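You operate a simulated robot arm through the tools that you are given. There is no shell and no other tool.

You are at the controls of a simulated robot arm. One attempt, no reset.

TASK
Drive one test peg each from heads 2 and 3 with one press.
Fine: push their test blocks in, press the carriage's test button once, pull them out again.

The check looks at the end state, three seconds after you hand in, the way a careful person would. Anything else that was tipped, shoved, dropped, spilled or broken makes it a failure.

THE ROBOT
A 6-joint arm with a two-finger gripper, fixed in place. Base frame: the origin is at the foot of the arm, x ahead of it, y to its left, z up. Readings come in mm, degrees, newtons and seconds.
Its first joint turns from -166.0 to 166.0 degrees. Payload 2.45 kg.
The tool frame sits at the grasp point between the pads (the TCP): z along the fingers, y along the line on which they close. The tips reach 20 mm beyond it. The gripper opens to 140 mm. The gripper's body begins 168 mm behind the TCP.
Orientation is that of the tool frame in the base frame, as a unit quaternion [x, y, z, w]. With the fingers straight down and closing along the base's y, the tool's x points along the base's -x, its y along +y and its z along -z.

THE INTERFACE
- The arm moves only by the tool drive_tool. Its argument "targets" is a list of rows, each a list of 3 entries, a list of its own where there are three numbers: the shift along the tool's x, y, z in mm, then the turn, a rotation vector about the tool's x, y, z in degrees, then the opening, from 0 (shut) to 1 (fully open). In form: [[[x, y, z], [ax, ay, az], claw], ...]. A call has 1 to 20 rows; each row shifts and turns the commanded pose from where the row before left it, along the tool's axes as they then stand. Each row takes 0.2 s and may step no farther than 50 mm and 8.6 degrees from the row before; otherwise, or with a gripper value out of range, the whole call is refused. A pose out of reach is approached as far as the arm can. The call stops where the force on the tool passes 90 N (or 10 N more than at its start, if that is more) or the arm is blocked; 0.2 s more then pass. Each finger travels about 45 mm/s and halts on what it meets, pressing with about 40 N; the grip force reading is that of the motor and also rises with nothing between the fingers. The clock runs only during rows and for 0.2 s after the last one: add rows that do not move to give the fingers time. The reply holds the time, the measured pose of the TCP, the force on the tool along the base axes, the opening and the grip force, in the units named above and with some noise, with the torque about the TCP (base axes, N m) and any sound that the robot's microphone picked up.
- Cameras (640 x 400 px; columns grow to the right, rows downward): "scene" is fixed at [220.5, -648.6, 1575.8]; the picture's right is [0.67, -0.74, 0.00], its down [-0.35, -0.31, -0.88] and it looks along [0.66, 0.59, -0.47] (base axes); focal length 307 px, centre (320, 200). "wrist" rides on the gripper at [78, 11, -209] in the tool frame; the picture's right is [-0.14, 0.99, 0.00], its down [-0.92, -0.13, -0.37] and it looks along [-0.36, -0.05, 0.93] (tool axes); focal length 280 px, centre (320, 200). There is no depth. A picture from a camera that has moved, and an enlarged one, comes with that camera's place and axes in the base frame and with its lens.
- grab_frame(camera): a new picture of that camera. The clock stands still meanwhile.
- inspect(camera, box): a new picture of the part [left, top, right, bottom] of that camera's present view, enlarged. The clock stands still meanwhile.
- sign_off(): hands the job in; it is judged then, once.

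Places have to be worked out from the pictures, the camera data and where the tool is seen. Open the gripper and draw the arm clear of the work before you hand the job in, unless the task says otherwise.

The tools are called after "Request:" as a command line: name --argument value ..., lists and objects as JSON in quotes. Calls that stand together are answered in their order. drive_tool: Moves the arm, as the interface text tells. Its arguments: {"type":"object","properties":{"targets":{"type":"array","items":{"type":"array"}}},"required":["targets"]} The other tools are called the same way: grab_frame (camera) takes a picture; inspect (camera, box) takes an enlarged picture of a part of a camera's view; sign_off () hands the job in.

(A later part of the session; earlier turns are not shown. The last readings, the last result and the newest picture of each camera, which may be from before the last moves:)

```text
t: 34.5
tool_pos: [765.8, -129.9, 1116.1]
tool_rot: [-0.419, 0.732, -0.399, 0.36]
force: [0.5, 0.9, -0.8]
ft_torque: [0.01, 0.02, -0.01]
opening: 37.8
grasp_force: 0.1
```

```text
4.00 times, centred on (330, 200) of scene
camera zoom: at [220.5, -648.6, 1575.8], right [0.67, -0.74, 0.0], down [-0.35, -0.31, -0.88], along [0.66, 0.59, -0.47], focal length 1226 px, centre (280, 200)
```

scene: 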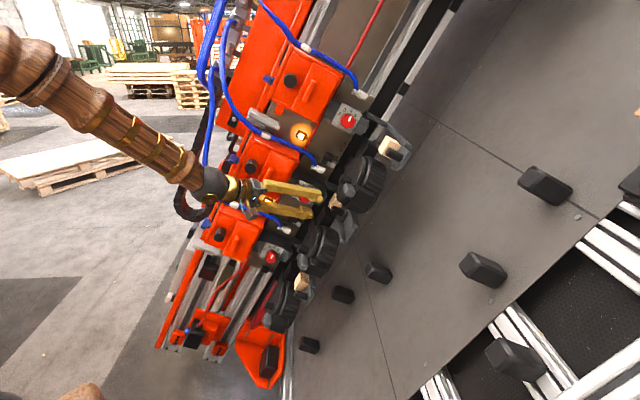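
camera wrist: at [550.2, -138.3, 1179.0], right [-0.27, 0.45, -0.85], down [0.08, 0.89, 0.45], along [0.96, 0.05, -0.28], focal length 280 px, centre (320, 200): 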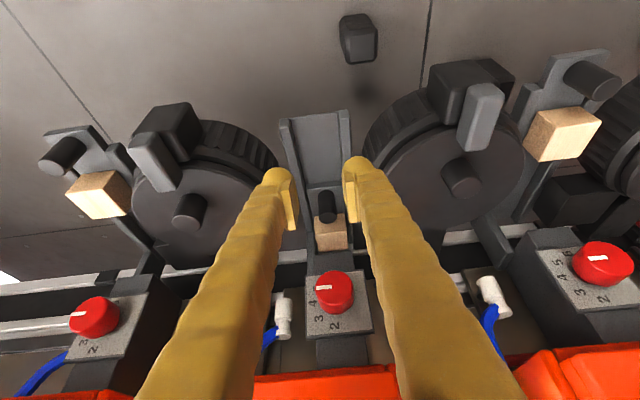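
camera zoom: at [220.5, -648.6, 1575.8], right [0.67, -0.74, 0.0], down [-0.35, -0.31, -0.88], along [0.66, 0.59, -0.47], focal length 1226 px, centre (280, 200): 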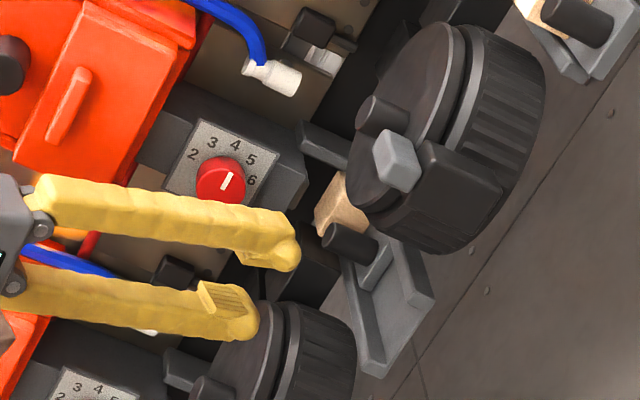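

The block now lies in line with the nozzle body of head 2 (which carries the dial). I zoom to check the tray's seated position against the stop and the lamp.

Request:
inspect --camera "wrist" --box '[270, 170, 390, 250]'

Request:
inspect --camera "scene" --box '[320, 180, 380, 220]'

Request:
inspect --camera "scene" --box '[240, 110, 340, 220]'

```text
5.00 times, centred on (330, 210) of wrist
camera zoom: at [550.2, -138.3, 1179.0], right [-0.27, 0.45, -0.85], down [0.08, 0.89, 0.45], along [0.96, 0.05, -0.28], focal length 1402 px, centre (270, 150)
```

zoom: 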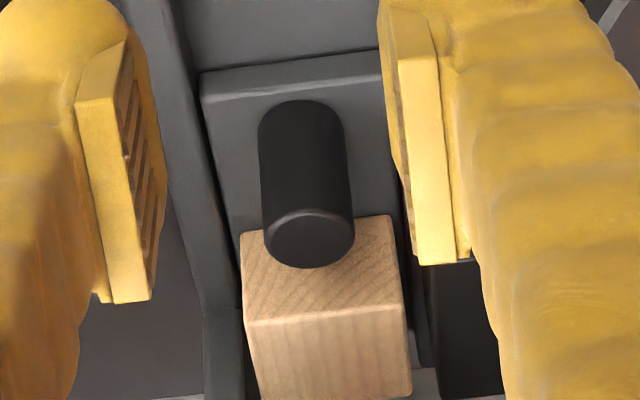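

```text
10.00 times, centred on (350, 200) of scene
camera zoom: at [220.5, -648.6, 1575.8], right [0.67, -0.74, 0.0], down [-0.35, -0.31, -0.88], along [0.66, 0.59, -0.47], focal length 3066 px, centre (20, 200)
```

zoom: 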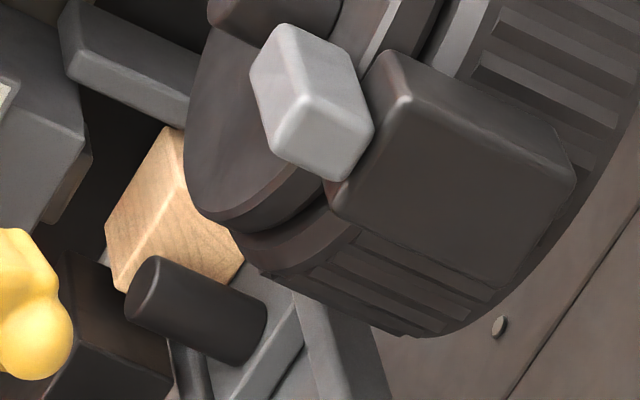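

```text
3.64 times, centred on (290, 165) of scene
camera zoom: at [220.5, -648.6, 1575.8], right [0.67, -0.74, 0.0], down [-0.35, -0.31, -0.88], along [0.66, 0.59, -0.47], focal length 1115 px, centre (429, 327)
```

zoom: 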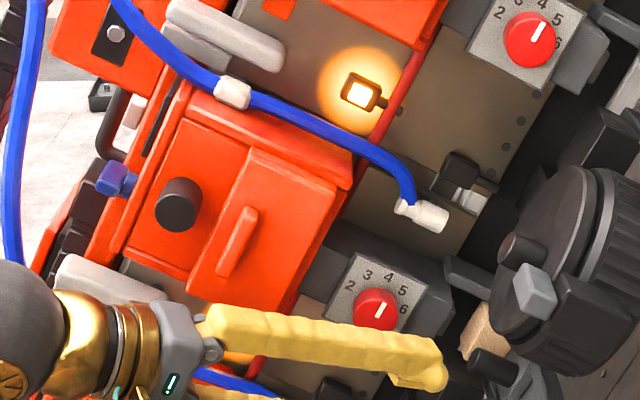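

The pin moved 131 mm and the block faces the nozzle nose of head 2 – seated at its stop. Now on to tray 3: I tilt back 8°, back off outward, then travel up along the mast direction by one pitch (269 mm).

Request:
drive_tool --targets '[[[27.9, 0, -27.2], [0, 0, 0], 0.32], [[27.9, 0, -27.2], [0, 8, 0], 0.32], [[20, 0, -20], [0, 0, 0], 0.32]]'

Request:
grab_frame --camera "scene"

```text
t: 35.3
tool_pos: [669.0, -173.9, 1132.5]
tool_rot: [-0.39, 0.755, -0.428, 0.309]
force: [0.1, 0.2, 0.4]
ft_torque: [0.0, -0.03, 0.02]
opening: 44.8
grasp_force: 0.1
```

```text
taken
```

scene: 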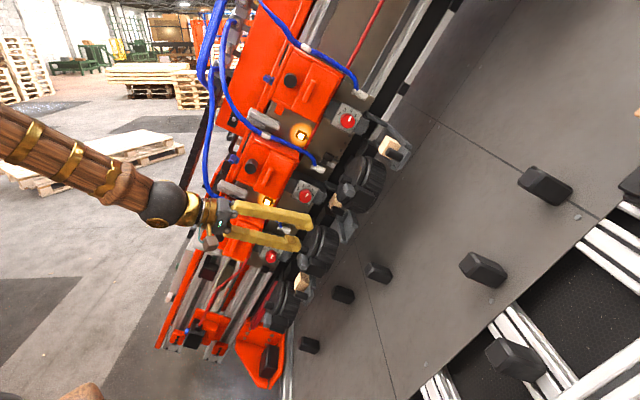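

Clear. I travel one pitch up the mast direction and look at tray 3.

Request:
drive_tool --targets '[[[0, -44.8, 0], [0, 0, 0], 0.32], [[0, -44.8, 0], [0, 0, 0], 0.32], [[0, -44.8, 0], [0, 0, 0], 0.32], [[0, -44.8, 0], [0, 0, 0], 0.32], [[0, -44.8, 0], [0, 0, 0], 0.32], [[0, -44.7, 0], [0, 0, 0], 0.32]]'

Request:
grab_frame --camera "wrist"

Request:
grab_frame --camera "scene"

```text
t: 36.7
tool_pos: [758.8, -263.0, 1375.0]
tool_rot: [-0.39, 0.755, -0.428, 0.308]
force: [-0.3, 0.0, 0.0]
ft_torque: [0.01, -0.01, 0.03]
opening: 44.7
grasp_force: 0.0
```

```text
taken
camera wrist: at [548.2, -241.6, 1447.6], right [-0.25, 0.44, -0.86], down [0.21, 0.89, 0.4], along [0.94, -0.08, -0.32], focal length 280 px, centre (320, 200)
```

wrist: 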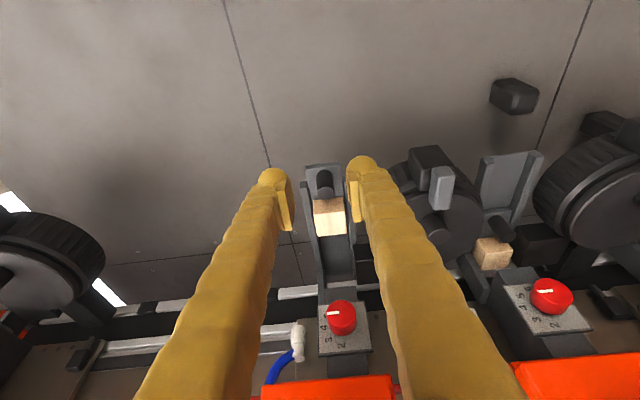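

```text
taken
```

scene: 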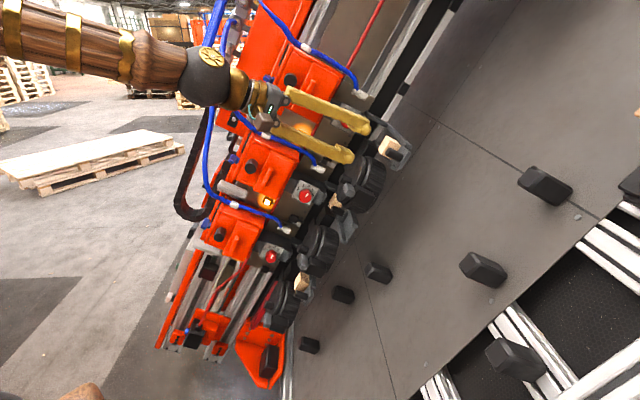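

Tray 3 is centred between the fingers. I move to the standoff above pin 3 and then advance part way.

Request:
drive_tool --targets '[[[-15.3, 0.9, 22], [0, 0, 0], 0.32], [[-15.3, 0.9, 22], [0, 0, 0], 0.32], [[-15.2, 0.8, 22], [0, 0, 0], 0.32], [[0, 0, 20], [0, 0, 0], 0.32], [[0, 0, 20], [0, 0, 0], 0.32], [[0, 0, 0], [0, 0, 0], 0.32]]'

Request:
grab_frame --camera "wrist"

Request:
inspect --camera "wrist" --box '[240, 130, 400, 230]'

Request:
inspect --camera "scene" --box '[340, 110, 440, 172]'

```text
t: 38.1
tool_pos: [865.6, -266.2, 1328.5]
tool_rot: [-0.39, 0.755, -0.427, 0.308]
force: [-0.6, -0.5, 0.5]
ft_torque: [0.02, 0.01, -0.05]
opening: 44.8
grasp_force: 0.0
```

```text
taken
camera wrist: at [654.3, -244.4, 1402.3], right [-0.25, 0.44, -0.86], down [0.21, 0.89, 0.4], along [0.94, -0.08, -0.32], focal length 280 px, centre (320, 200)
```

wrist: 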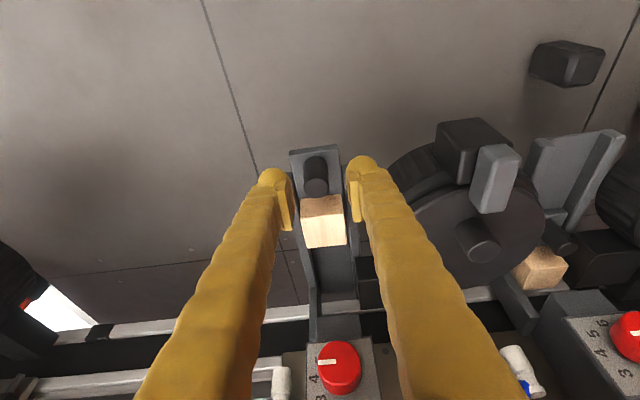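

```text
4.00 times, centred on (320, 180) of wrist
camera zoom: at [654.3, -244.4, 1402.3], right [-0.25, 0.44, -0.86], down [0.21, 0.89, 0.4], along [0.94, -0.08, -0.32], focal length 1122 px, centre (320, 280)
```

zoom: 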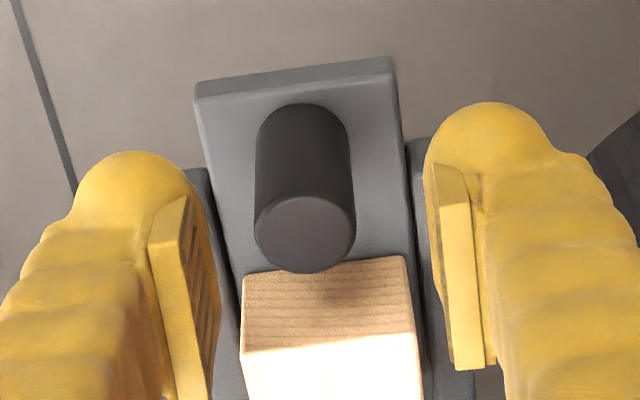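

```text
6.40 times, centred on (390, 141) of scene
camera zoom: at [220.5, -648.6, 1575.8], right [0.67, -0.74, 0.0], down [-0.35, -0.31, -0.88], along [0.66, 0.59, -0.47], focal length 1962 px, centre (-128, 578)
```

zoom: 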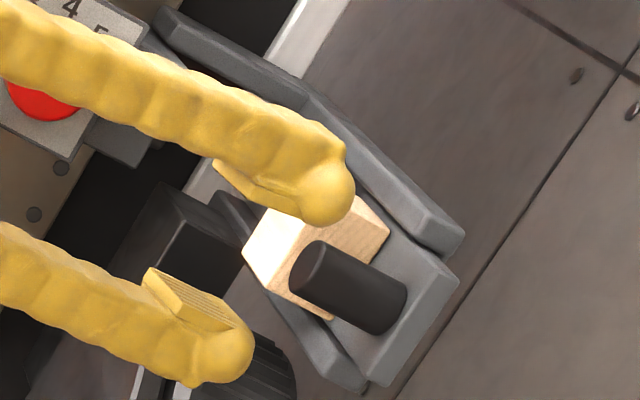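

Pin 3 is ~3 mm off centre toward +u; I correct and advance the remaining 36 mm.

Request:
drive_tool --targets '[[[-0.3, -3, 12], [0, 0, 0], 0.32], [[-0.3, 0, 12], [0, 0, 0], 0.32], [[0, 0, 12], [0, 0, 0], 0.32], [[0, 0, 0], [0, 0, 0], 0.32]]'

Request:
inspect --camera "wrist" --box '[240, 130, 400, 230]'

Request:
inspect --camera "scene" --box '[360, 120, 440, 170]'

```text
t: 39.1
tool_pos: [894.5, -280.7, 1315.3]
tool_rot: [-0.389, 0.755, -0.428, 0.308]
force: [0.0, -0.2, 0.6]
ft_torque: [-0.01, -0.03, 0.01]
opening: 44.7
grasp_force: 0.1
```

```text
4.00 times, centred on (320, 180) of wrist
camera zoom: at [684.6, -259.3, 1388.9], right [-0.25, 0.44, -0.86], down [0.21, 0.89, 0.4], along [0.94, -0.08, -0.32], focal length 1122 px, centre (320, 280)
```

zoom: 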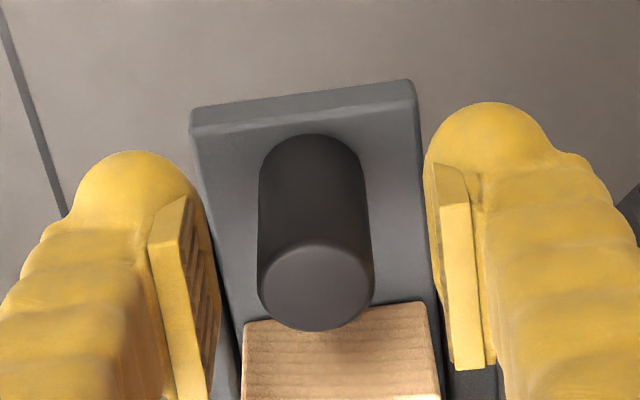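

```text
8.00 times, centred on (400, 145) of scene
camera zoom: at [220.5, -648.6, 1575.8], right [0.67, -0.74, 0.0], down [-0.35, -0.31, -0.88], along [0.66, 0.59, -0.47], focal length 2453 px, centre (-320, 640)
```

zoom: 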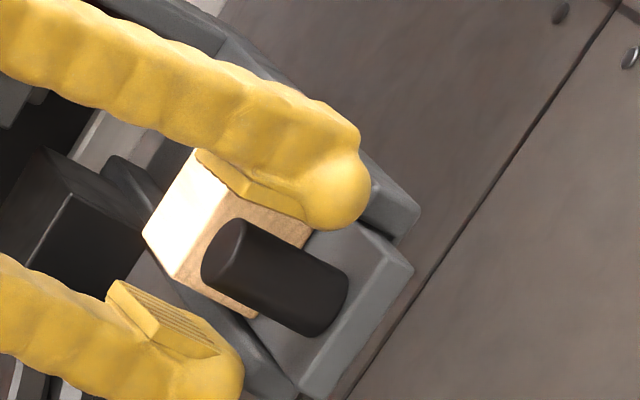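

Nearly centred; I trim 1.2 mm and close on pin 3.

Request:
drive_tool --targets '[[[0, -1.3, 0], [0, 0, 0], 0.2], [[0, 0, 0], [0, 0, 0], 0.1], [[0, 0, 0], [0, 0, 0], 0.1], [[0, 0, 0], [0, 0, 0], 0.1]]'

```text
t: 40.1
tool_pos: [893.9, -281.5, 1316.7]
tool_rot: [-0.39, 0.755, -0.428, 0.308]
force: [8.9, -4.3, 7.0]
ft_torque: [-0.04, -0.1, 0.02]
opening: 22.5
grasp_force: 45.1
```

Gripped on pin 3 with small preload. I push in 40 mm along the slide, monitoring force.

Request:
drive_tool --targets '[[[0, -0.3, 0], [0, 0, 0], 0.1], [[-4.81, 0, 1.4], [0, 0, 0], 0.1], [[-4.81, 0, 1.4], [0, 0, 0], 0.1], [[-4.81, 0, 1.4], [0, 0, 0], 0.1], [[-4.81, 0, 1.4], [0, 0, 0], 0.1]]'

Request:
drive_tool --targets '[[[-4.81, 0, 1.4], [0, 0, 0], 0.1], [[-4.81, 0, 1.4], [0, 0, 0], 0.1], [[-4.81, 0, 1.4], [0, 0, 0], 0.1], [[-4.81, 0, 1.4], [0, 0, 0], 0.1]]'

Request:
grab_frame --camera "wrist"

Request:
grab_frame --camera "scene"

```text
t: 41.3
tool_pos: [910.0, -266.7, 1317.0]
tool_rot: [-0.39, 0.755, -0.427, 0.308]
force: [0.9, -4.4, -9.9]
ft_torque: [-0.03, 0.11, -0.1]
opening: 22.5
grasp_force: 45.5
```

```text
t: 42.3
tool_pos: [922.1, -253.5, 1316.0]
tool_rot: [-0.39, 0.755, -0.428, 0.308]
force: [-7.0, 3.1, -9.2]
ft_torque: [-0.1, 0.21, -0.25]
opening: 22.6
grasp_force: 45.3
```

```text
taken
camera wrist: at [712.7, -232.1, 1390.3], right [-0.25, 0.44, -0.86], down [0.21, 0.89, 0.4], along [0.94, -0.08, -0.32], focal length 280 px, centre (320, 200)
```

wrist: 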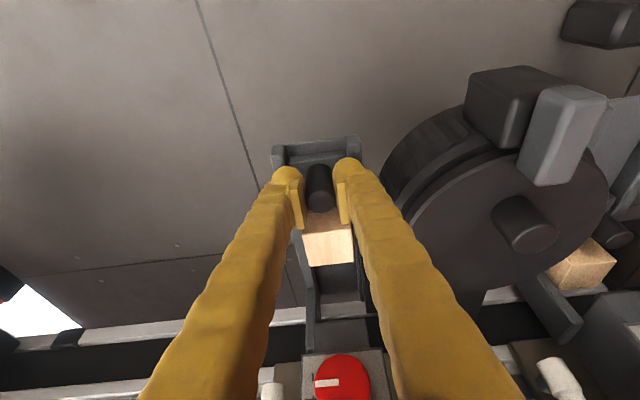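

```text
taken
```

scene: 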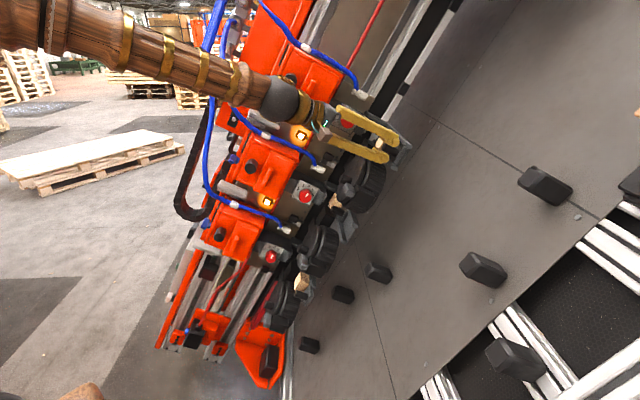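

40 mm in, forces small. I continue another 40 mm.

Request:
drive_tool --targets '[[[-4.81, 0, 1.4], [0, 0, 0], 0.1], [[-4.81, 0, 1.4], [0, 0, 0], 0.1], [[-4.81, 0, 1.4], [0, 0, 0], 0.1], [[-4.81, 0, 1.4], [0, 0, 0], 0.1]]'

Request:
drive_tool --targets '[[[-4.81, 0, 1.4], [0, 0, 0], 0.1], [[-4.81, 0, 1.4], [0, 0, 0], 0.1], [[-4.81, 0, 1.4], [0, 0, 0], 0.1], [[-4.81, 0, 1.4], [0, 0, 0], 0.1]]'

Request:
grab_frame --camera "wrist"

Request:
inspect --camera "scene" --box '[230, 50, 430, 175]'

```text
t: 43.3
tool_pos: [937.7, -239.6, 1318.1]
tool_rot: [-0.39, 0.755, -0.427, 0.309]
force: [-12.3, 10.6, -15.3]
ft_torque: [0.22, 0.11, 0.31]
opening: 22.6
grasp_force: 45.1
```

```text
t: 44.3
tool_pos: [951.8, -224.2, 1317.9]
tool_rot: [-0.389, 0.755, -0.428, 0.308]
force: [-9.7, 8.2, -18.1]
ft_torque: [0.16, 0.14, 0.2]
opening: 22.7
grasp_force: 44.8
```

```text
taken
camera wrist: at [741.3, -203.8, 1390.5], right [-0.25, 0.44, -0.86], down [0.21, 0.89, 0.4], along [0.94, -0.08, -0.32], focal length 280 px, centre (320, 200)
```

wrist: 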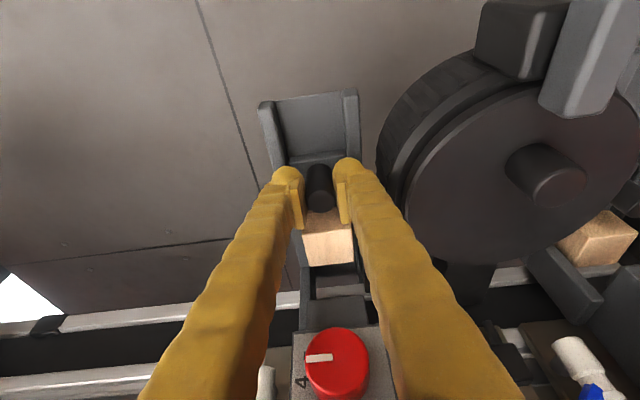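

```text
3.20 times, centred on (330, 112) of scene
camera zoom: at [220.5, -648.6, 1575.8], right [0.67, -0.74, 0.0], down [-0.35, -0.31, -0.88], along [0.66, 0.59, -0.47], focal length 981 px, centre (288, 480)
```

zoom: 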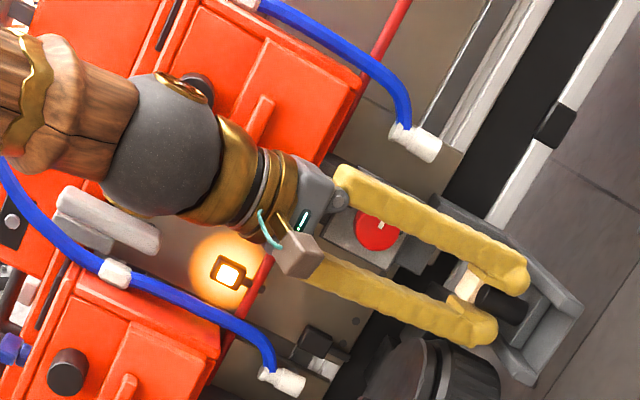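

81 mm in. As before I swing the tool 8° outward about the pin to gain clearance from head 3.

Request:
drive_tool --targets '[[[0, 0, 0], [0, -4, 0], 0.1], [[0, 0, 0], [0, -4, 0], 0.1], [[0, 0, 0], [0, 0, 0], 0.1]]'

```text
t: 45.1
tool_pos: [950.9, -227.4, 1318.0]
tool_rot: [-0.419, 0.732, -0.4, 0.36]
force: [4.2, -6.9, -22.5]
ft_torque: [-0.1, 0.27, -0.33]
opening: 22.5
grasp_force: 44.9
```

Good. I trim the sideways load and push on another 32 mm.

Request:
drive_tool --targets '[[[0, 0.5, 0], [0, 0, 0], 0.1], [[-3.64, 0, 1.65], [0, 0, 0], 0.1], [[-3.64, 0, 1.65], [0, 0, 0], 0.1], [[-3.64, 0, 1.65], [0, 0, 0], 0.1], [[-3.64, 0, 1.65], [0, 0, 0], 0.1]]'

Request:
drive_tool --targets '[[[-3.64, 0, 1.65], [0, 0, 0], 0.1], [[-3.64, 0, 1.65], [0, 0, 0], 0.1], [[-3.64, 0, 1.65], [0, 0, 0], 0.1], [[-3.64, 0, 1.65], [0, 0, 0], 0.1]]'

Request:
grab_frame --camera "wrist"

Request:
grab_frame --camera "scene"

```text
t: 46.3
tool_pos: [963.7, -215.0, 1317.3]
tool_rot: [-0.419, 0.731, -0.399, 0.361]
force: [23.5, -24.5, -0.1]
ft_torque: [-0.03, -0.04, -0.23]
opening: 22.5
grasp_force: 45.2
```

```text
t: 47.3
tool_pos: [973.7, -203.8, 1317.3]
tool_rot: [-0.418, 0.731, -0.4, 0.36]
force: [19.5, -21.6, 12.0]
ft_torque: [0.01, -0.22, -0.04]
opening: 22.9
grasp_force: 45.3
```

```text
taken
camera wrist: at [759.2, -211.0, 1380.6], right [-0.27, 0.45, -0.85], down [0.08, 0.89, 0.45], along [0.96, 0.05, -0.28], focal length 280 px, centre (320, 200)
```

wrist: 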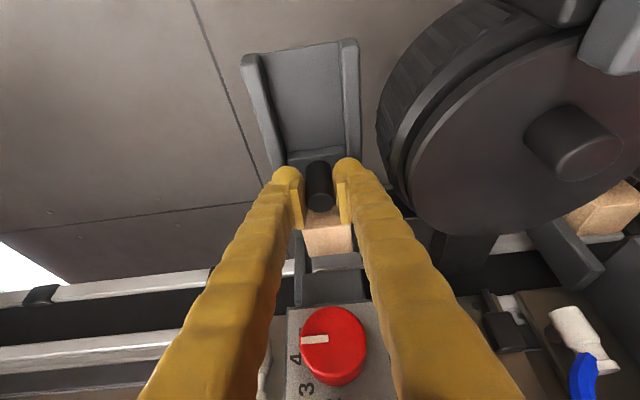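

```text
taken
```

scene: 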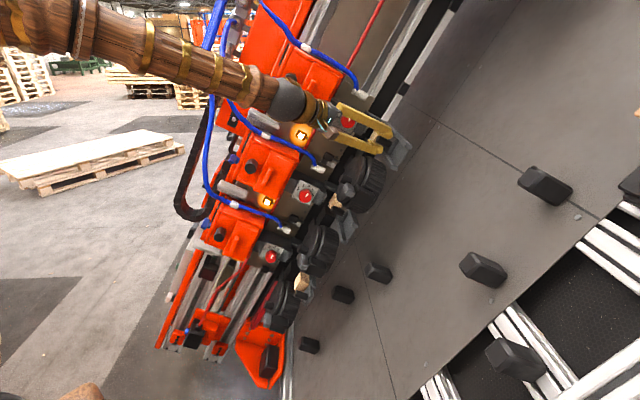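

111 mm in. I continue slowly towards the stop, expected at ~131 mm.

Request:
drive_tool --targets '[[[0, 0, 0.5], [0, 0, 0], 0.1], [[-2.73, 0, 1.24], [0, 0, 0], 0.1], [[-2.73, 0, 1.24], [0, 0, 0], 0.1], [[-2.73, 0, 1.24], [0, 0, 0], 0.1], [[-2.73, 0, 1.24], [0, 0, 0], 0.1], [[-2.73, 0, 1.24], [0, 0, 0], 0.1]]'

Request:
drive_tool --targets '[[[-1.82, 0, 0.82], [0, 0, 0], 0.1], [[-1.82, 0, 0.82], [0, 0, 0], 0.1], [[-1.82, 0, 0.82], [0, 0, 0], 0.1]]'

Request:
grab_frame --camera "wrist"

```text
t: 48.7
tool_pos: [985.8, -192.3, 1316.4]
tool_rot: [-0.418, 0.732, -0.399, 0.361]
force: [8.7, -5.4, 10.8]
ft_torque: [-0.04, -0.12, -0.09]
opening: 22.6
grasp_force: 44.7
```

```text
t: 49.5
tool_pos: [986.4, -190.8, 1316.7]
tool_rot: [-0.417, 0.732, -0.4, 0.36]
force: [-30.9, -10.0, 9.1]
ft_torque: [-0.08, 0.08, -0.24]
opening: 22.6
grasp_force: 44.7
```

```text
taken
camera wrist: at [772.9, -197.4, 1380.6], right [-0.27, 0.45, -0.85], down [0.08, 0.89, 0.45], along [0.96, 0.05, -0.28], focal length 280 px, centre (320, 200)
```

wrist: 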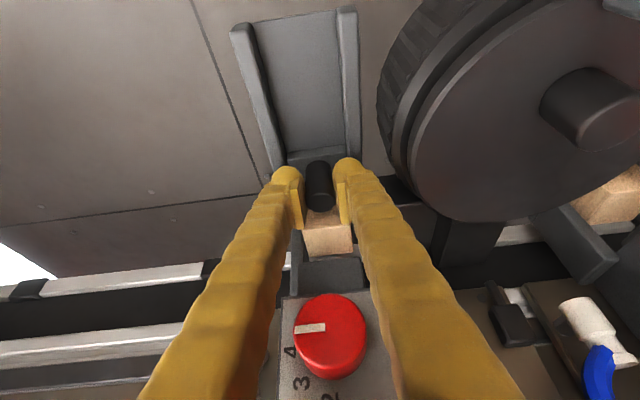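

Tray 3 meets its stop (29 N) at ~130 mm, same travel as tray 2. I release and back off along the fingers and then outward.

Request:
drive_tool --targets '[[[0, 0, 0], [0, 0, 0], 0.27], [[0, 0, 0], [0, 0, 0], 0.27], [[0, 0, 0], [0, 0, 0], 0.27], [[5, 0, -15], [0, 0, 0], 0.27], [[10, 0, -20], [0, 0, 0], 0.27], [[27, 0, -25], [0, 0, 0], 0.27], [[27, 0, -25], [0, 0, 0], 0.27], [[27, 0, -20], [0, 0, 0], 0.27]]'

Request:
grab_frame --camera "wrist"

Request:
inspect --camera "scene" --box '[260, 90, 420, 240]'

```text
t: 51.3
tool_pos: [859.2, -245.9, 1341.9]
tool_rot: [-0.419, 0.731, -0.4, 0.36]
force: [0.7, -0.3, -0.4]
ft_torque: [-0.04, 0.01, 0.03]
opening: 37.8
grasp_force: 0.0
```

```text
taken
camera wrist: at [645.1, -253.7, 1405.9], right [-0.27, 0.45, -0.85], down [0.08, 0.89, 0.45], along [0.96, 0.05, -0.28], focal length 280 px, centre (320, 200)
```

wrist: 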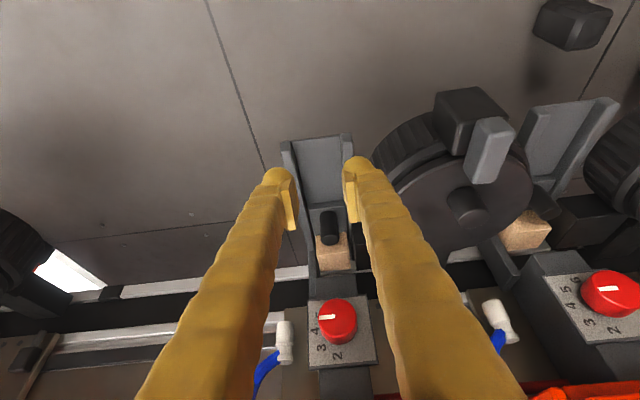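

```text
2.67 times, centred on (340, 165) of scene
camera zoom: at [220.5, -648.6, 1575.8], right [0.67, -0.74, 0.0], down [-0.35, -0.31, -0.88], along [0.66, 0.59, -0.47], focal length 818 px, centre (267, 293)
```

zoom: 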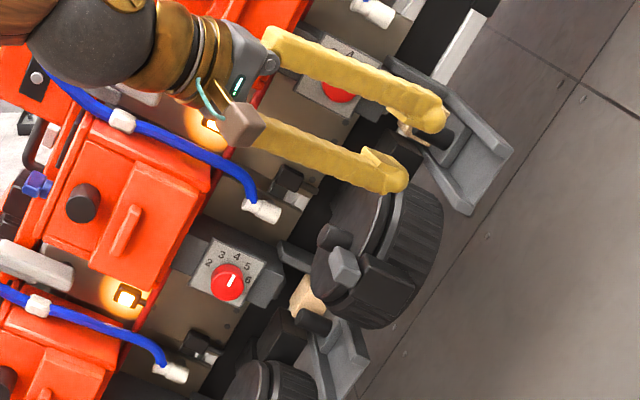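

Both blocks are in. Next the carriage's green "test" button (≈[601,554,663]) on the other side. I back off outward while levelling the tilt to α≈0.

Request:
drive_tool --targets '[[[21.4, 0, -31.6], [0, 6, 0], 0.27], [[21.4, 0, -31.6], [0, 6, 0], 0.27], [[21.4, 0, -31.6], [0, 6, 0], 0.27], [[21.4, 0, -25], [0, 6, 0], 0.27]]'

Request:
grab_frame --camera "scene"

Request:
grab_frame --camera "wrist"

```text
t: 52.3
tool_pos: [721.8, -268.2, 1382.9]
tool_rot: [-0.326, 0.791, -0.478, 0.199]
force: [1.1, 0.6, -0.6]
ft_torque: [0.01, 0.02, 0.01]
opening: 38.1
grasp_force: 0.0
```

```text
taken
```

scene: 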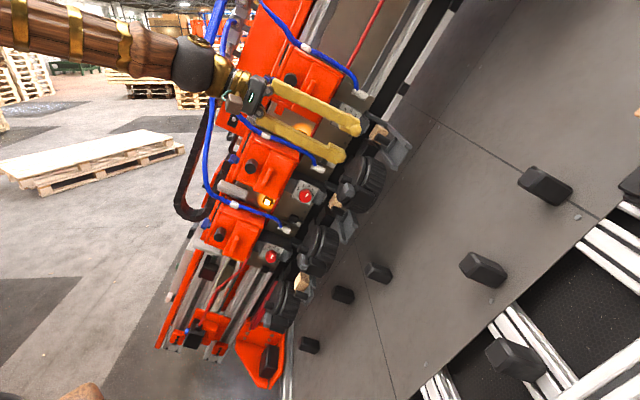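

```text
taken
camera wrist: at [531.4, -188.8, 1470.9], right [-0.22, 0.42, -0.88], down [0.46, 0.84, 0.29], along [0.86, -0.34, -0.38], focal length 280 px, centre (320, 200)
```

wrist: 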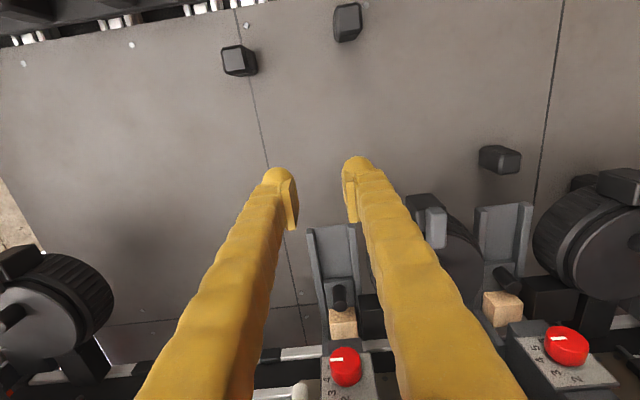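

Both blocks visible in their pushed-in positions. I now tip the tool downward (about its x axis) and start going around the front of the machine.

Request:
drive_tool --targets '[[[0, 0, 0], [-8, 0, 0], 0.27], [[0, 0, 0], [-8, 0, 0], 0.2], [[0, 0, 0], [-8, 0, 0], 0.1], [[0, 0, 0], [-8, 0, 0], 0.05], [[0, 0, 0], [-8, 0, 0], 0], [[0.8, 39.2, -16.1], [0, 0, 0], 0], [[0.8, 39.2, -16.1], [0, 0, 0], 0], [[0.8, 39.2, -16.1], [0, 0, 0], 0], [[0.8, 39.2, -16.1], [0, 0, 0], 0]]'

Request:
grab_frame --camera "scene"

```text
t: 54.3
tool_pos: [596.6, -150.5, 1383.7]
tool_rot: [-0.375, 0.906, -0.179, 0.076]
force: [0.2, -0.9, 0.1]
ft_torque: [0.02, 0.03, -0.03]
opening: 0.1
grasp_force: 29.3
```

```text
taken
```

scene: 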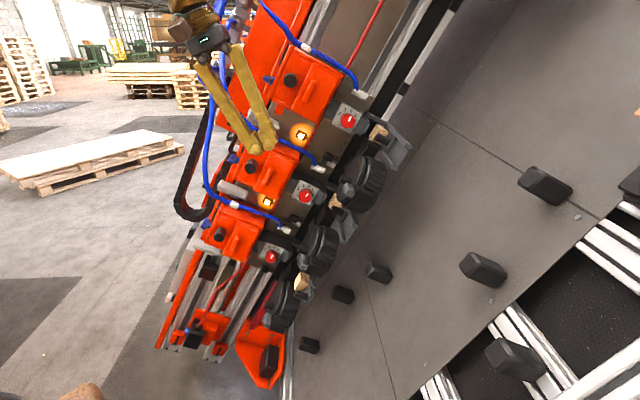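

Good; continuing around to the +y side at a safe distance.

Request:
drive_tool --targets '[[[-4.7, 35.8, -18.3], [0, 0, 0], 0], [[-4.7, 35.8, -18.3], [0, 0, 0], 0], [[-4.7, 35.8, -18.3], [0, 0, 0], 0], [[-4.7, 35.8, -18.3], [0, 0, 0], 0], [[-4.7, 35.8, -18.3], [0, 0, 0], 0], [[-4.7, 35.8, -18.3], [0, 0, 0], 0], [[-36.5, 31.3, -7.7], [0, 0, 0], 0], [[-36.5, 31.3, -7.7], [0, 0, 0], 0], [[-36.5, 31.3, -7.7], [0, 0, 0], 0], [[-36.5, 31.3, -7.7], [0, 0, 0], 0], [[-36.5, 31.3, -7.7], [0, 0, 0], 0], [[-36.5, 31.3, -7.7], [0, 0, 0], 0]]'

Request:
grab_frame --camera "wrist"

Request:
grab_frame --camera "scene"

```text
t: 56.9
tool_pos: [467.7, 329.8, 1378.9]
tool_rot: [-0.376, 0.906, -0.178, 0.077]
force: [-0.3, 0.4, 1.4]
ft_torque: [0.05, -0.03, 0.05]
opening: 0.0
grasp_force: 29.3
```

```text
taken
camera wrist: at [348.0, 337.9, 1568.1], right [-0.55, 0.75, -0.38], down [0.63, 0.67, 0.39], along [0.55, -0.02, -0.84], focal length 280 px, centre (320, 200)
```

wrist: 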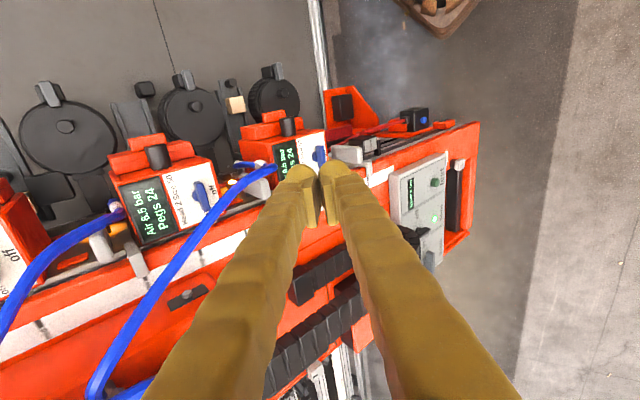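

```text
taken
```

scene: 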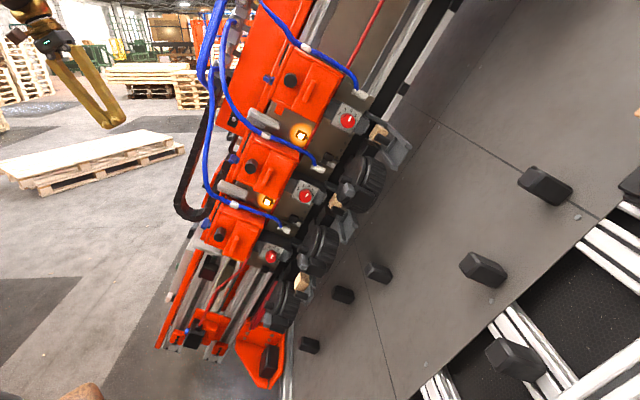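

I zoom in on the control panel and the head labels from here.

Request:
inspect --camera "wrist" --box '[370, 140, 490, 275]'

Request:
inspect --camera "wrist" --box '[90, 120, 330, 270]'

Request:
inspect --camera "wrist" --box '[270, 200, 450, 400]'

```text
2.96 times, centred on (430, 208) of wrist
camera zoom: at [348.0, 337.9, 1568.1], right [-0.55, 0.75, -0.38], down [0.63, 0.67, 0.39], along [0.55, -0.02, -0.84], focal length 831 px, centre (-6, 178)
```

zoom: 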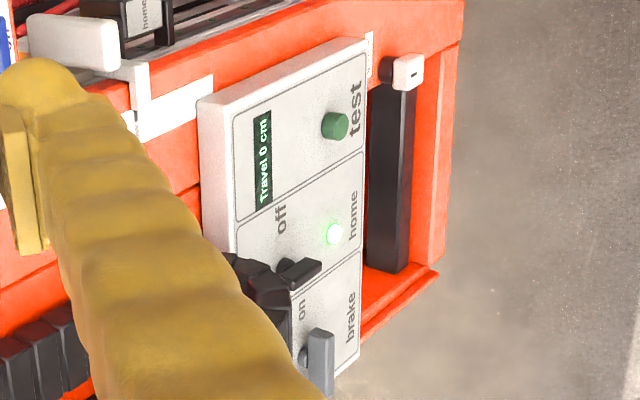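

```text
2.67 times, centred on (210, 195) of wrist
camera zoom: at [348.0, 337.9, 1568.1], right [-0.55, 0.75, -0.38], down [0.63, 0.67, 0.39], along [0.55, -0.02, -0.84], focal length 748 px, centre (613, 213)
```

zoom: 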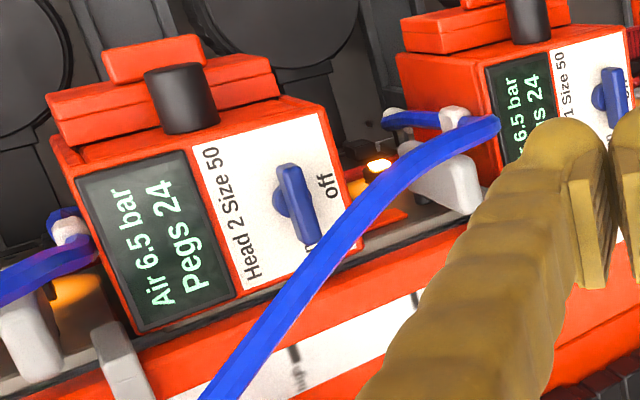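

```text
2.00 times, centred on (360, 300) of wrist
camera zoom: at [348.0, 337.9, 1568.1], right [-0.55, 0.75, -0.38], down [0.63, 0.67, 0.39], along [0.55, -0.02, -0.84], focal length 561 px, centre (240, 0)
```

zoom: 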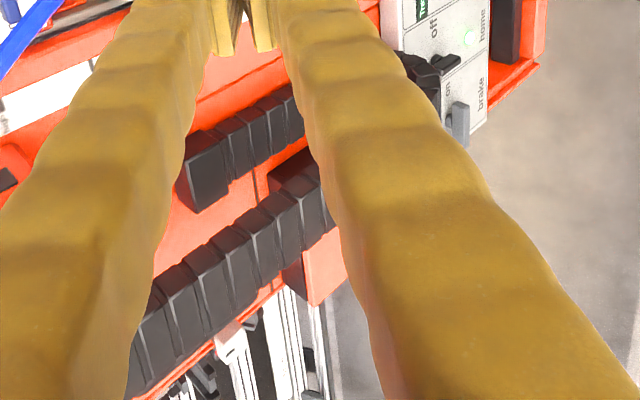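

Request:
inspect --camera "wrist" --box '[415, 165, 455, 200]'

Request:
inspect --camera "wrist" --box '[395, 205, 455, 260]'

```text
11.43 times, centred on (435, 182) of wrist
camera zoom: at [348.0, 337.9, 1568.1], right [-0.55, 0.75, -0.38], down [0.63, 0.67, 0.39], along [0.55, -0.02, -0.84], focal length 3204 px, centre (-994, 400)
```

zoom: 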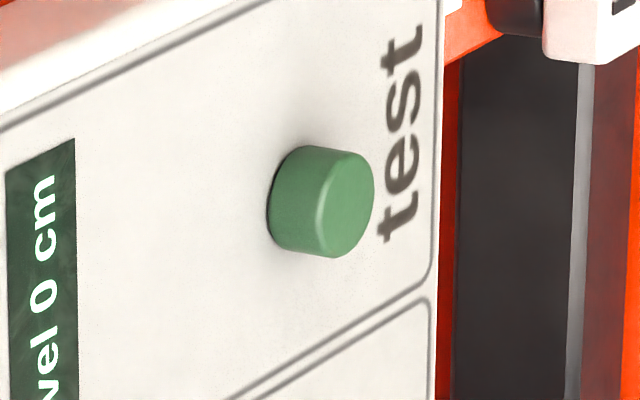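

```text
7.27 times, centred on (425, 232) of wrist
camera zoom: at [348.0, 337.9, 1568.1], right [-0.55, 0.75, -0.38], down [0.63, 0.67, 0.39], along [0.55, -0.02, -0.84], focal length 2039 px, centre (-444, -36)
```

zoom: 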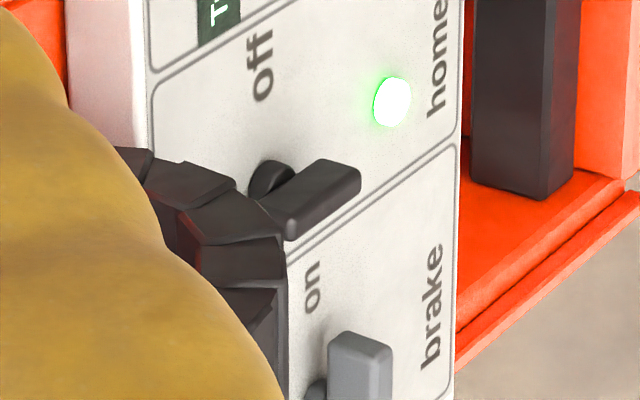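

The button's face is at about [600,558,663]. I descend in the clear region beside the panel to an intermediate point for a closer look.

Request:
drive_tool --targets '[[[-14.7, 28.4, 30.5], [0, 0, 0], 0], [[-14.7, 28.4, 30.5], [0, 0, 0], 0], [[-14.7, 28.4, 30.5], [0, 0, 0], 0], [[-14.7, 28.4, 30.5], [0, 0, 0], 0], [[-14.7, 28.4, 30.5], [0, 0, 0], 0], [[-14.7, 28.4, 30.5], [0, 0, 0], 0], [[-14.7, 28.4, 30.5], [0, 0, 0], 0], [[-14.7, 28.4, 30.5], [0, 0, 0], 0]]'

Request:
grab_frame --camera "wrist"

Request:
grab_frame --camera "scene"

```text
t: 58.7
tool_pos: [469.5, 496.9, 1062.2]
tool_rot: [-0.375, 0.907, -0.179, 0.076]
force: [0.5, 1.8, -0.3]
ft_torque: [-0.03, 0.0, -0.05]
opening: 0.0
grasp_force: 29.6
```

```text
taken
camera wrist: at [349.2, 504.2, 1252.0], right [-0.55, 0.75, -0.38], down [0.63, 0.67, 0.39], along [0.54, -0.02, -0.84], focal length 280 px, centre (320, 200)
```

wrist: 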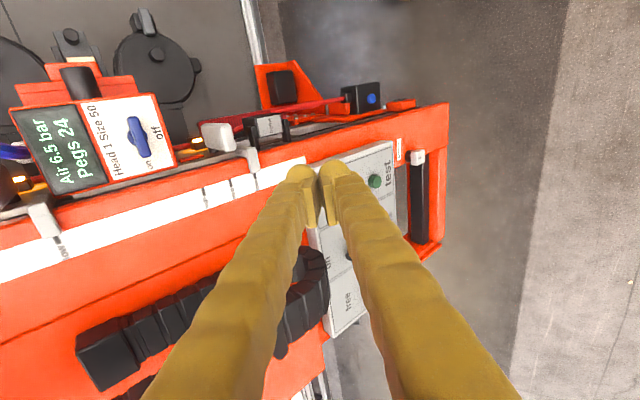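

```text
taken
```

scene: 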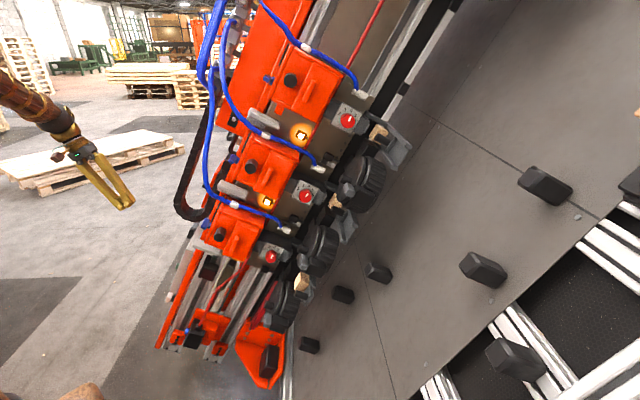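

Request:
inspect --camera "wrist" --box '[355, 160, 395, 195]'

Request:
inspect --camera "wrist" --box '[300, 130, 440, 340]'

```text
11.43 times, centred on (375, 178) of wrist
camera zoom: at [349.2, 504.2, 1252.0], right [-0.55, 0.75, -0.38], down [0.63, 0.67, 0.39], along [0.54, -0.02, -0.84], focal length 3204 px, centre (-309, 457)
```

zoom: 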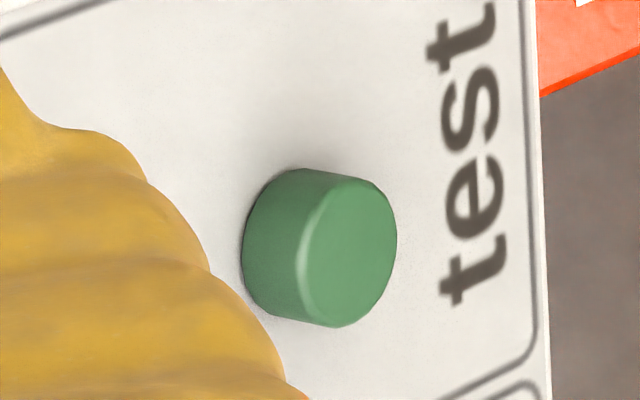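

```text
1.90 times, centred on (370, 235) of wrist
camera zoom: at [349.2, 504.2, 1252.0], right [-0.55, 0.75, -0.38], down [0.63, 0.67, 0.39], along [0.54, -0.02, -0.84], focal length 534 px, centre (225, 133)
```

zoom: 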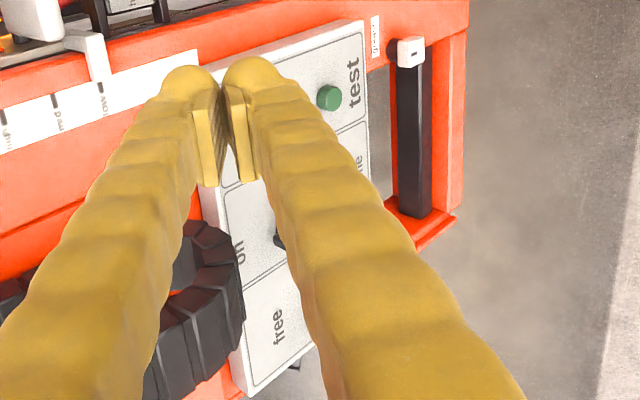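

Combined estimate of the button face ≈ [598,559,660], ~30 mm diameter. I rotate so the closed fingers point straight at the panel, then move to ~120 mm in front of it.

Request:
drive_tool --targets '[[[0, 0, 0], [8, 0, 0], 0], [[0, 0, 0], [8, 0, 0], 0], [[0, 0, 0], [8, 0, 0], 0], [[0, 0, 0], [8, 0, 0], 0], [[0, 0, 0], [8, 0, 0], 0]]'

Request:
drive_tool --targets '[[[-16.8, 41.8, 10], [0, 0, 0], 0], [[-16.8, 41.8, 10], [0, 0, 0], 0], [[-16.8, 41.8, 10], [0, 0, 0], 0], [[-16.8, 41.8, 10], [0, 0, 0], 0], [[-16.8, 41.8, 10], [0, 0, 0], 0]]'

Request:
grab_frame --camera "wrist"

Request:
grab_frame --camera "scene"

```text
t: 59.9
tool_pos: [469.0, 497.0, 1065.7]
tool_rot: [-0.327, 0.789, -0.479, 0.201]
force: [0.3, 0.1, 0.1]
ft_torque: [0.02, 0.02, -0.02]
opening: 0.0
grasp_force: 29.5
```

```text
t: 61.1
tool_pos: [493.1, 593.8, 856.2]
tool_rot: [-0.326, 0.791, -0.478, 0.2]
force: [-0.8, 0.2, 0.2]
ft_torque: [0.02, 0.04, -0.04]
opening: 0.2
grasp_force: 29.1
```

```text
taken
camera wrist: at [303.0, 672.5, 943.6], right [-0.22, 0.42, -0.88], down [0.46, 0.84, 0.29], along [0.86, -0.34, -0.38], focal length 280 px, centre (320, 200)
```

wrist: 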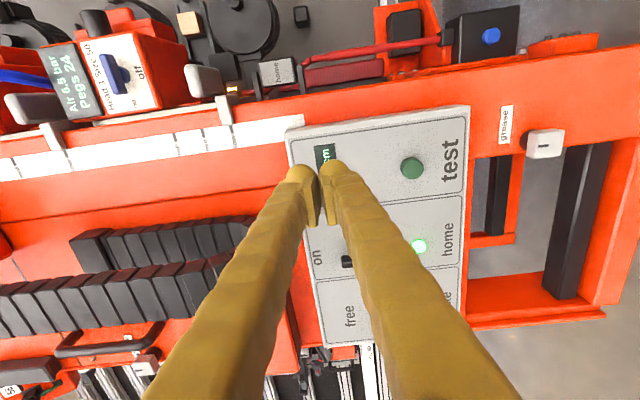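

```text
taken
```

scene: 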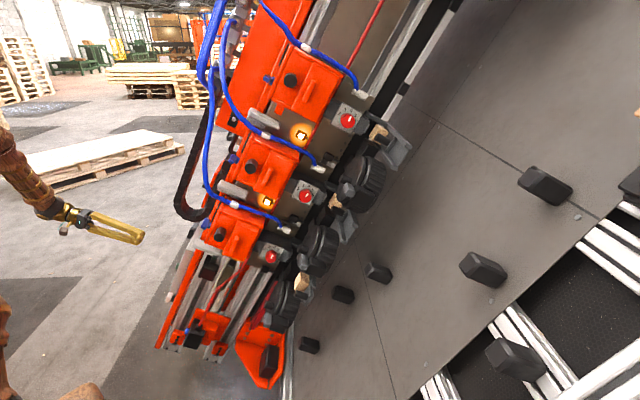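

The panel is right in view now. I zoom in on the button and the switch/brake levers.

Request:
inspect --camera "wrist" --box '[372, 140, 452, 190]'

Request:
inspect --camera "wrist" --box '[280, 100, 480, 350]'

Request:
inspect --camera "wrist" --box '[40, 10, 240, 135]'

```text
8.00 times, centred on (412, 165) of wrist
camera zoom: at [303.0, 672.5, 943.6], right [-0.22, 0.42, -0.88], down [0.46, 0.84, 0.29], along [0.86, -0.34, -0.38], focal length 2243 px, centre (-416, 480)
```

zoom: 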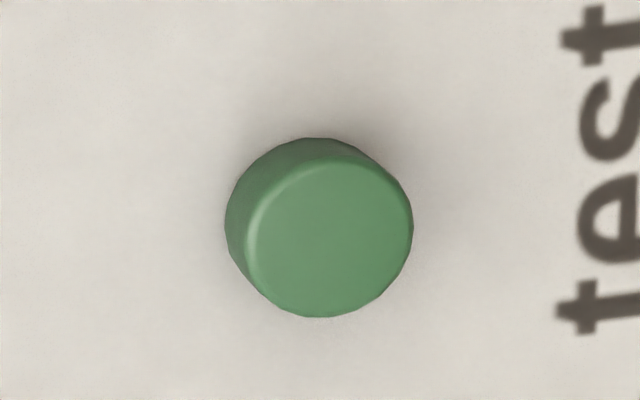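

```text
1.60 times, centred on (380, 225) of wrist
camera zoom: at [303.0, 672.5, 943.6], right [-0.22, 0.42, -0.88], down [0.46, 0.84, 0.29], along [0.86, -0.34, -0.38], focal length 449 px, centre (224, 160)
```

zoom: 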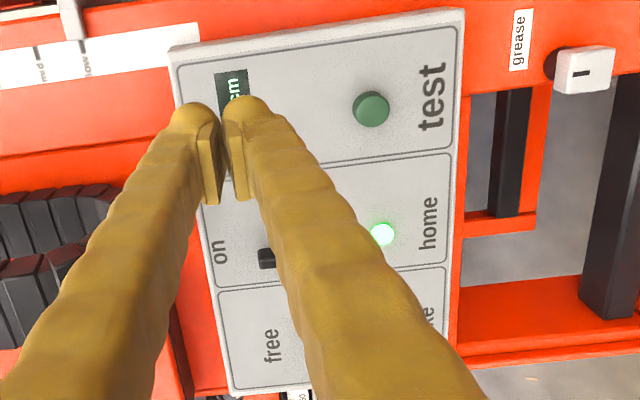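

```text
3.20 times, centred on (140, 72) of wrist
camera zoom: at [303.0, 672.5, 943.6], right [-0.22, 0.42, -0.88], down [0.46, 0.84, 0.29], along [0.86, -0.34, -0.38], focal length 897 px, centre (896, 608)
```

zoom: 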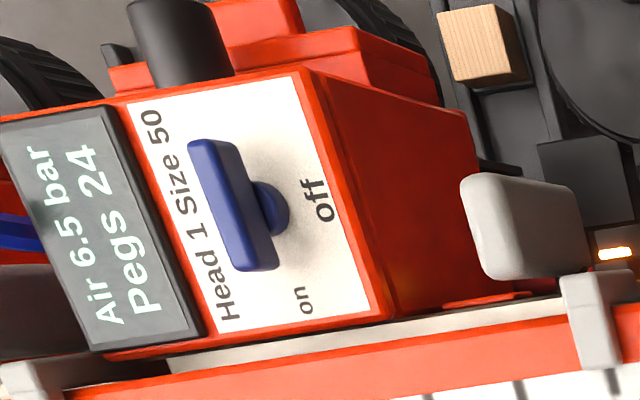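

In the tool frame the button face is at about x −42, y +124, z +168. I shift laterally and advance 75 mm, leaving ~73 mm to the face, then recheck alignment.

Request:
drive_tool --targets '[[[-14.2, 41.3, 25], [0, 0, 0], 0], [[-14.2, 41.3, 25], [0, 0, 0], 0], [[-14.2, 41.3, 25], [0, 0, 0], 0]]'

Request:
grab_frame --camera "wrist"

Request:
inspect --camera "wrist" --box '[270, 110, 370, 210]'

```text
refused: row 1 steps farther than a row can; nothing moved
```

```text
taken
camera wrist: at [303.0, 672.5, 943.6], right [-0.22, 0.42, -0.88], down [0.46, 0.84, 0.29], along [0.86, -0.34, -0.38], focal length 280 px, centre (320, 200)
```

wrist: 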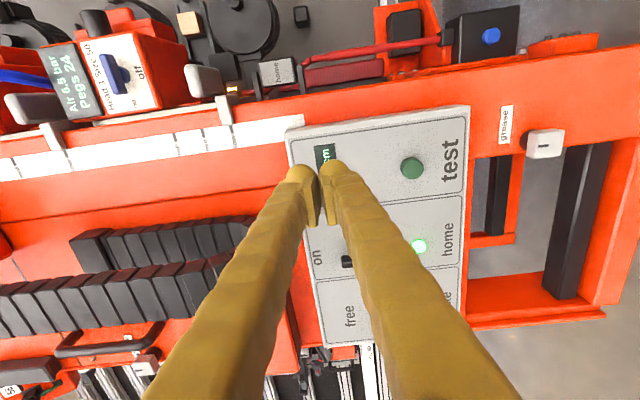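

```text
4.00 times, centred on (320, 160) of wrist
camera zoom: at [303.0, 672.5, 943.6], right [-0.22, 0.42, -0.88], down [0.46, 0.84, 0.29], along [0.86, -0.34, -0.38], focal length 1122 px, centre (320, 360)
```

zoom: 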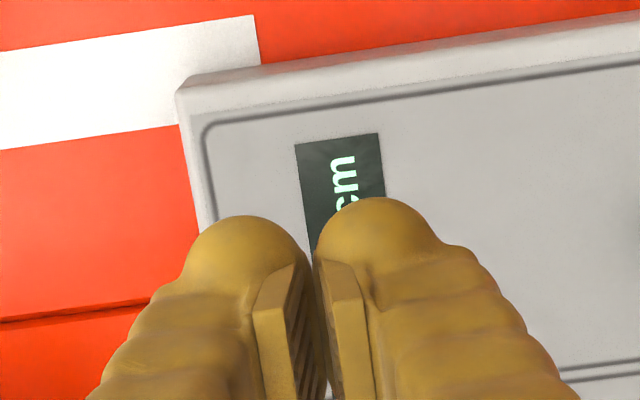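

The step was slightly too long; I split it into four smaller rows.

Request:
drive_tool --targets '[[[-10.6, 31, 18.7], [0, 0, 0], 0], [[-10.6, 31, 18.7], [0, 0, 0], 0], [[-10.6, 31, 18.7], [0, 0, 0], 0], [[-10.6, 31, 18.7], [0, 0, 0], 0]]'

Request:
grab_frame --camera "wrist"

Request:
inspect --camera "wrist" --box '[270, 110, 370, 210]'

Request:
grab_frame --camera "scene"

```text
t: 62.1
tool_pos: [529.6, 618.1, 711.9]
tool_rot: [-0.326, 0.791, -0.478, 0.201]
force: [0.2, -0.4, 0.9]
ft_torque: [0.06, 0.04, -0.03]
opening: 0.1
grasp_force: 29.4
```

```text
taken
camera wrist: at [339.5, 697.1, 799.4], right [-0.22, 0.42, -0.88], down [0.46, 0.84, 0.29], along [0.86, -0.34, -0.38], focal length 280 px, centre (320, 200)
```

wrist: 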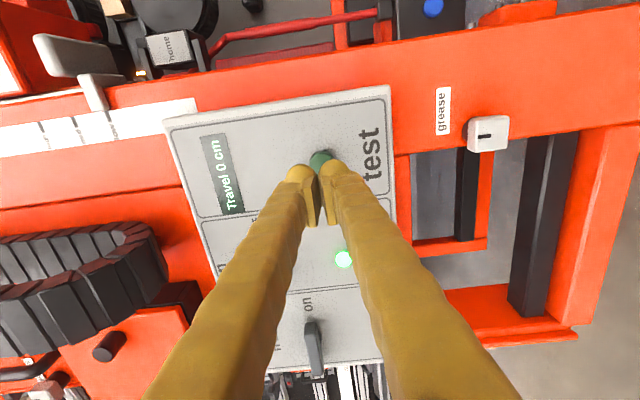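

```text
4.00 times, centred on (320, 160) of wrist
camera zoom: at [339.5, 697.1, 799.4], right [-0.22, 0.42, -0.88], down [0.46, 0.84, 0.29], along [0.86, -0.34, -0.38], focal length 1122 px, centre (320, 360)
```

zoom: 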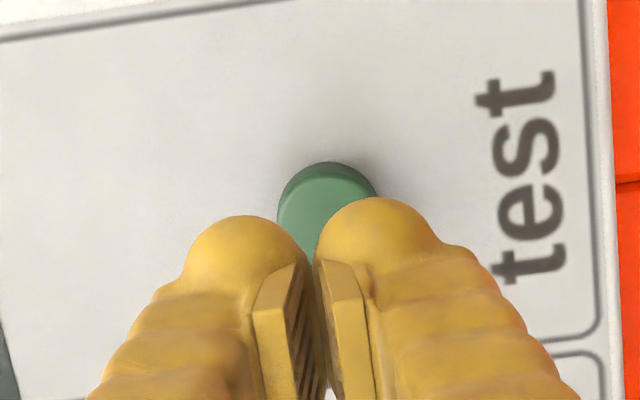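

```text
taken
```

scene: 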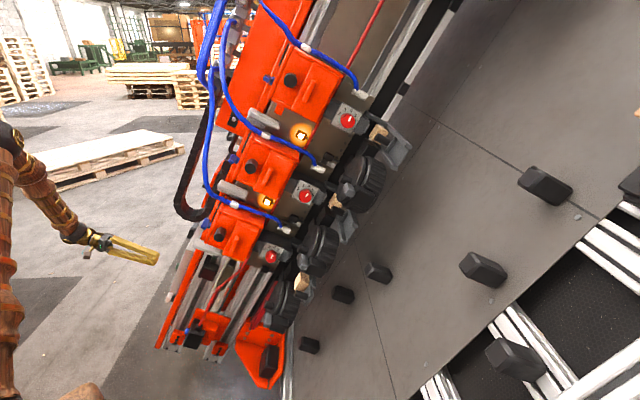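

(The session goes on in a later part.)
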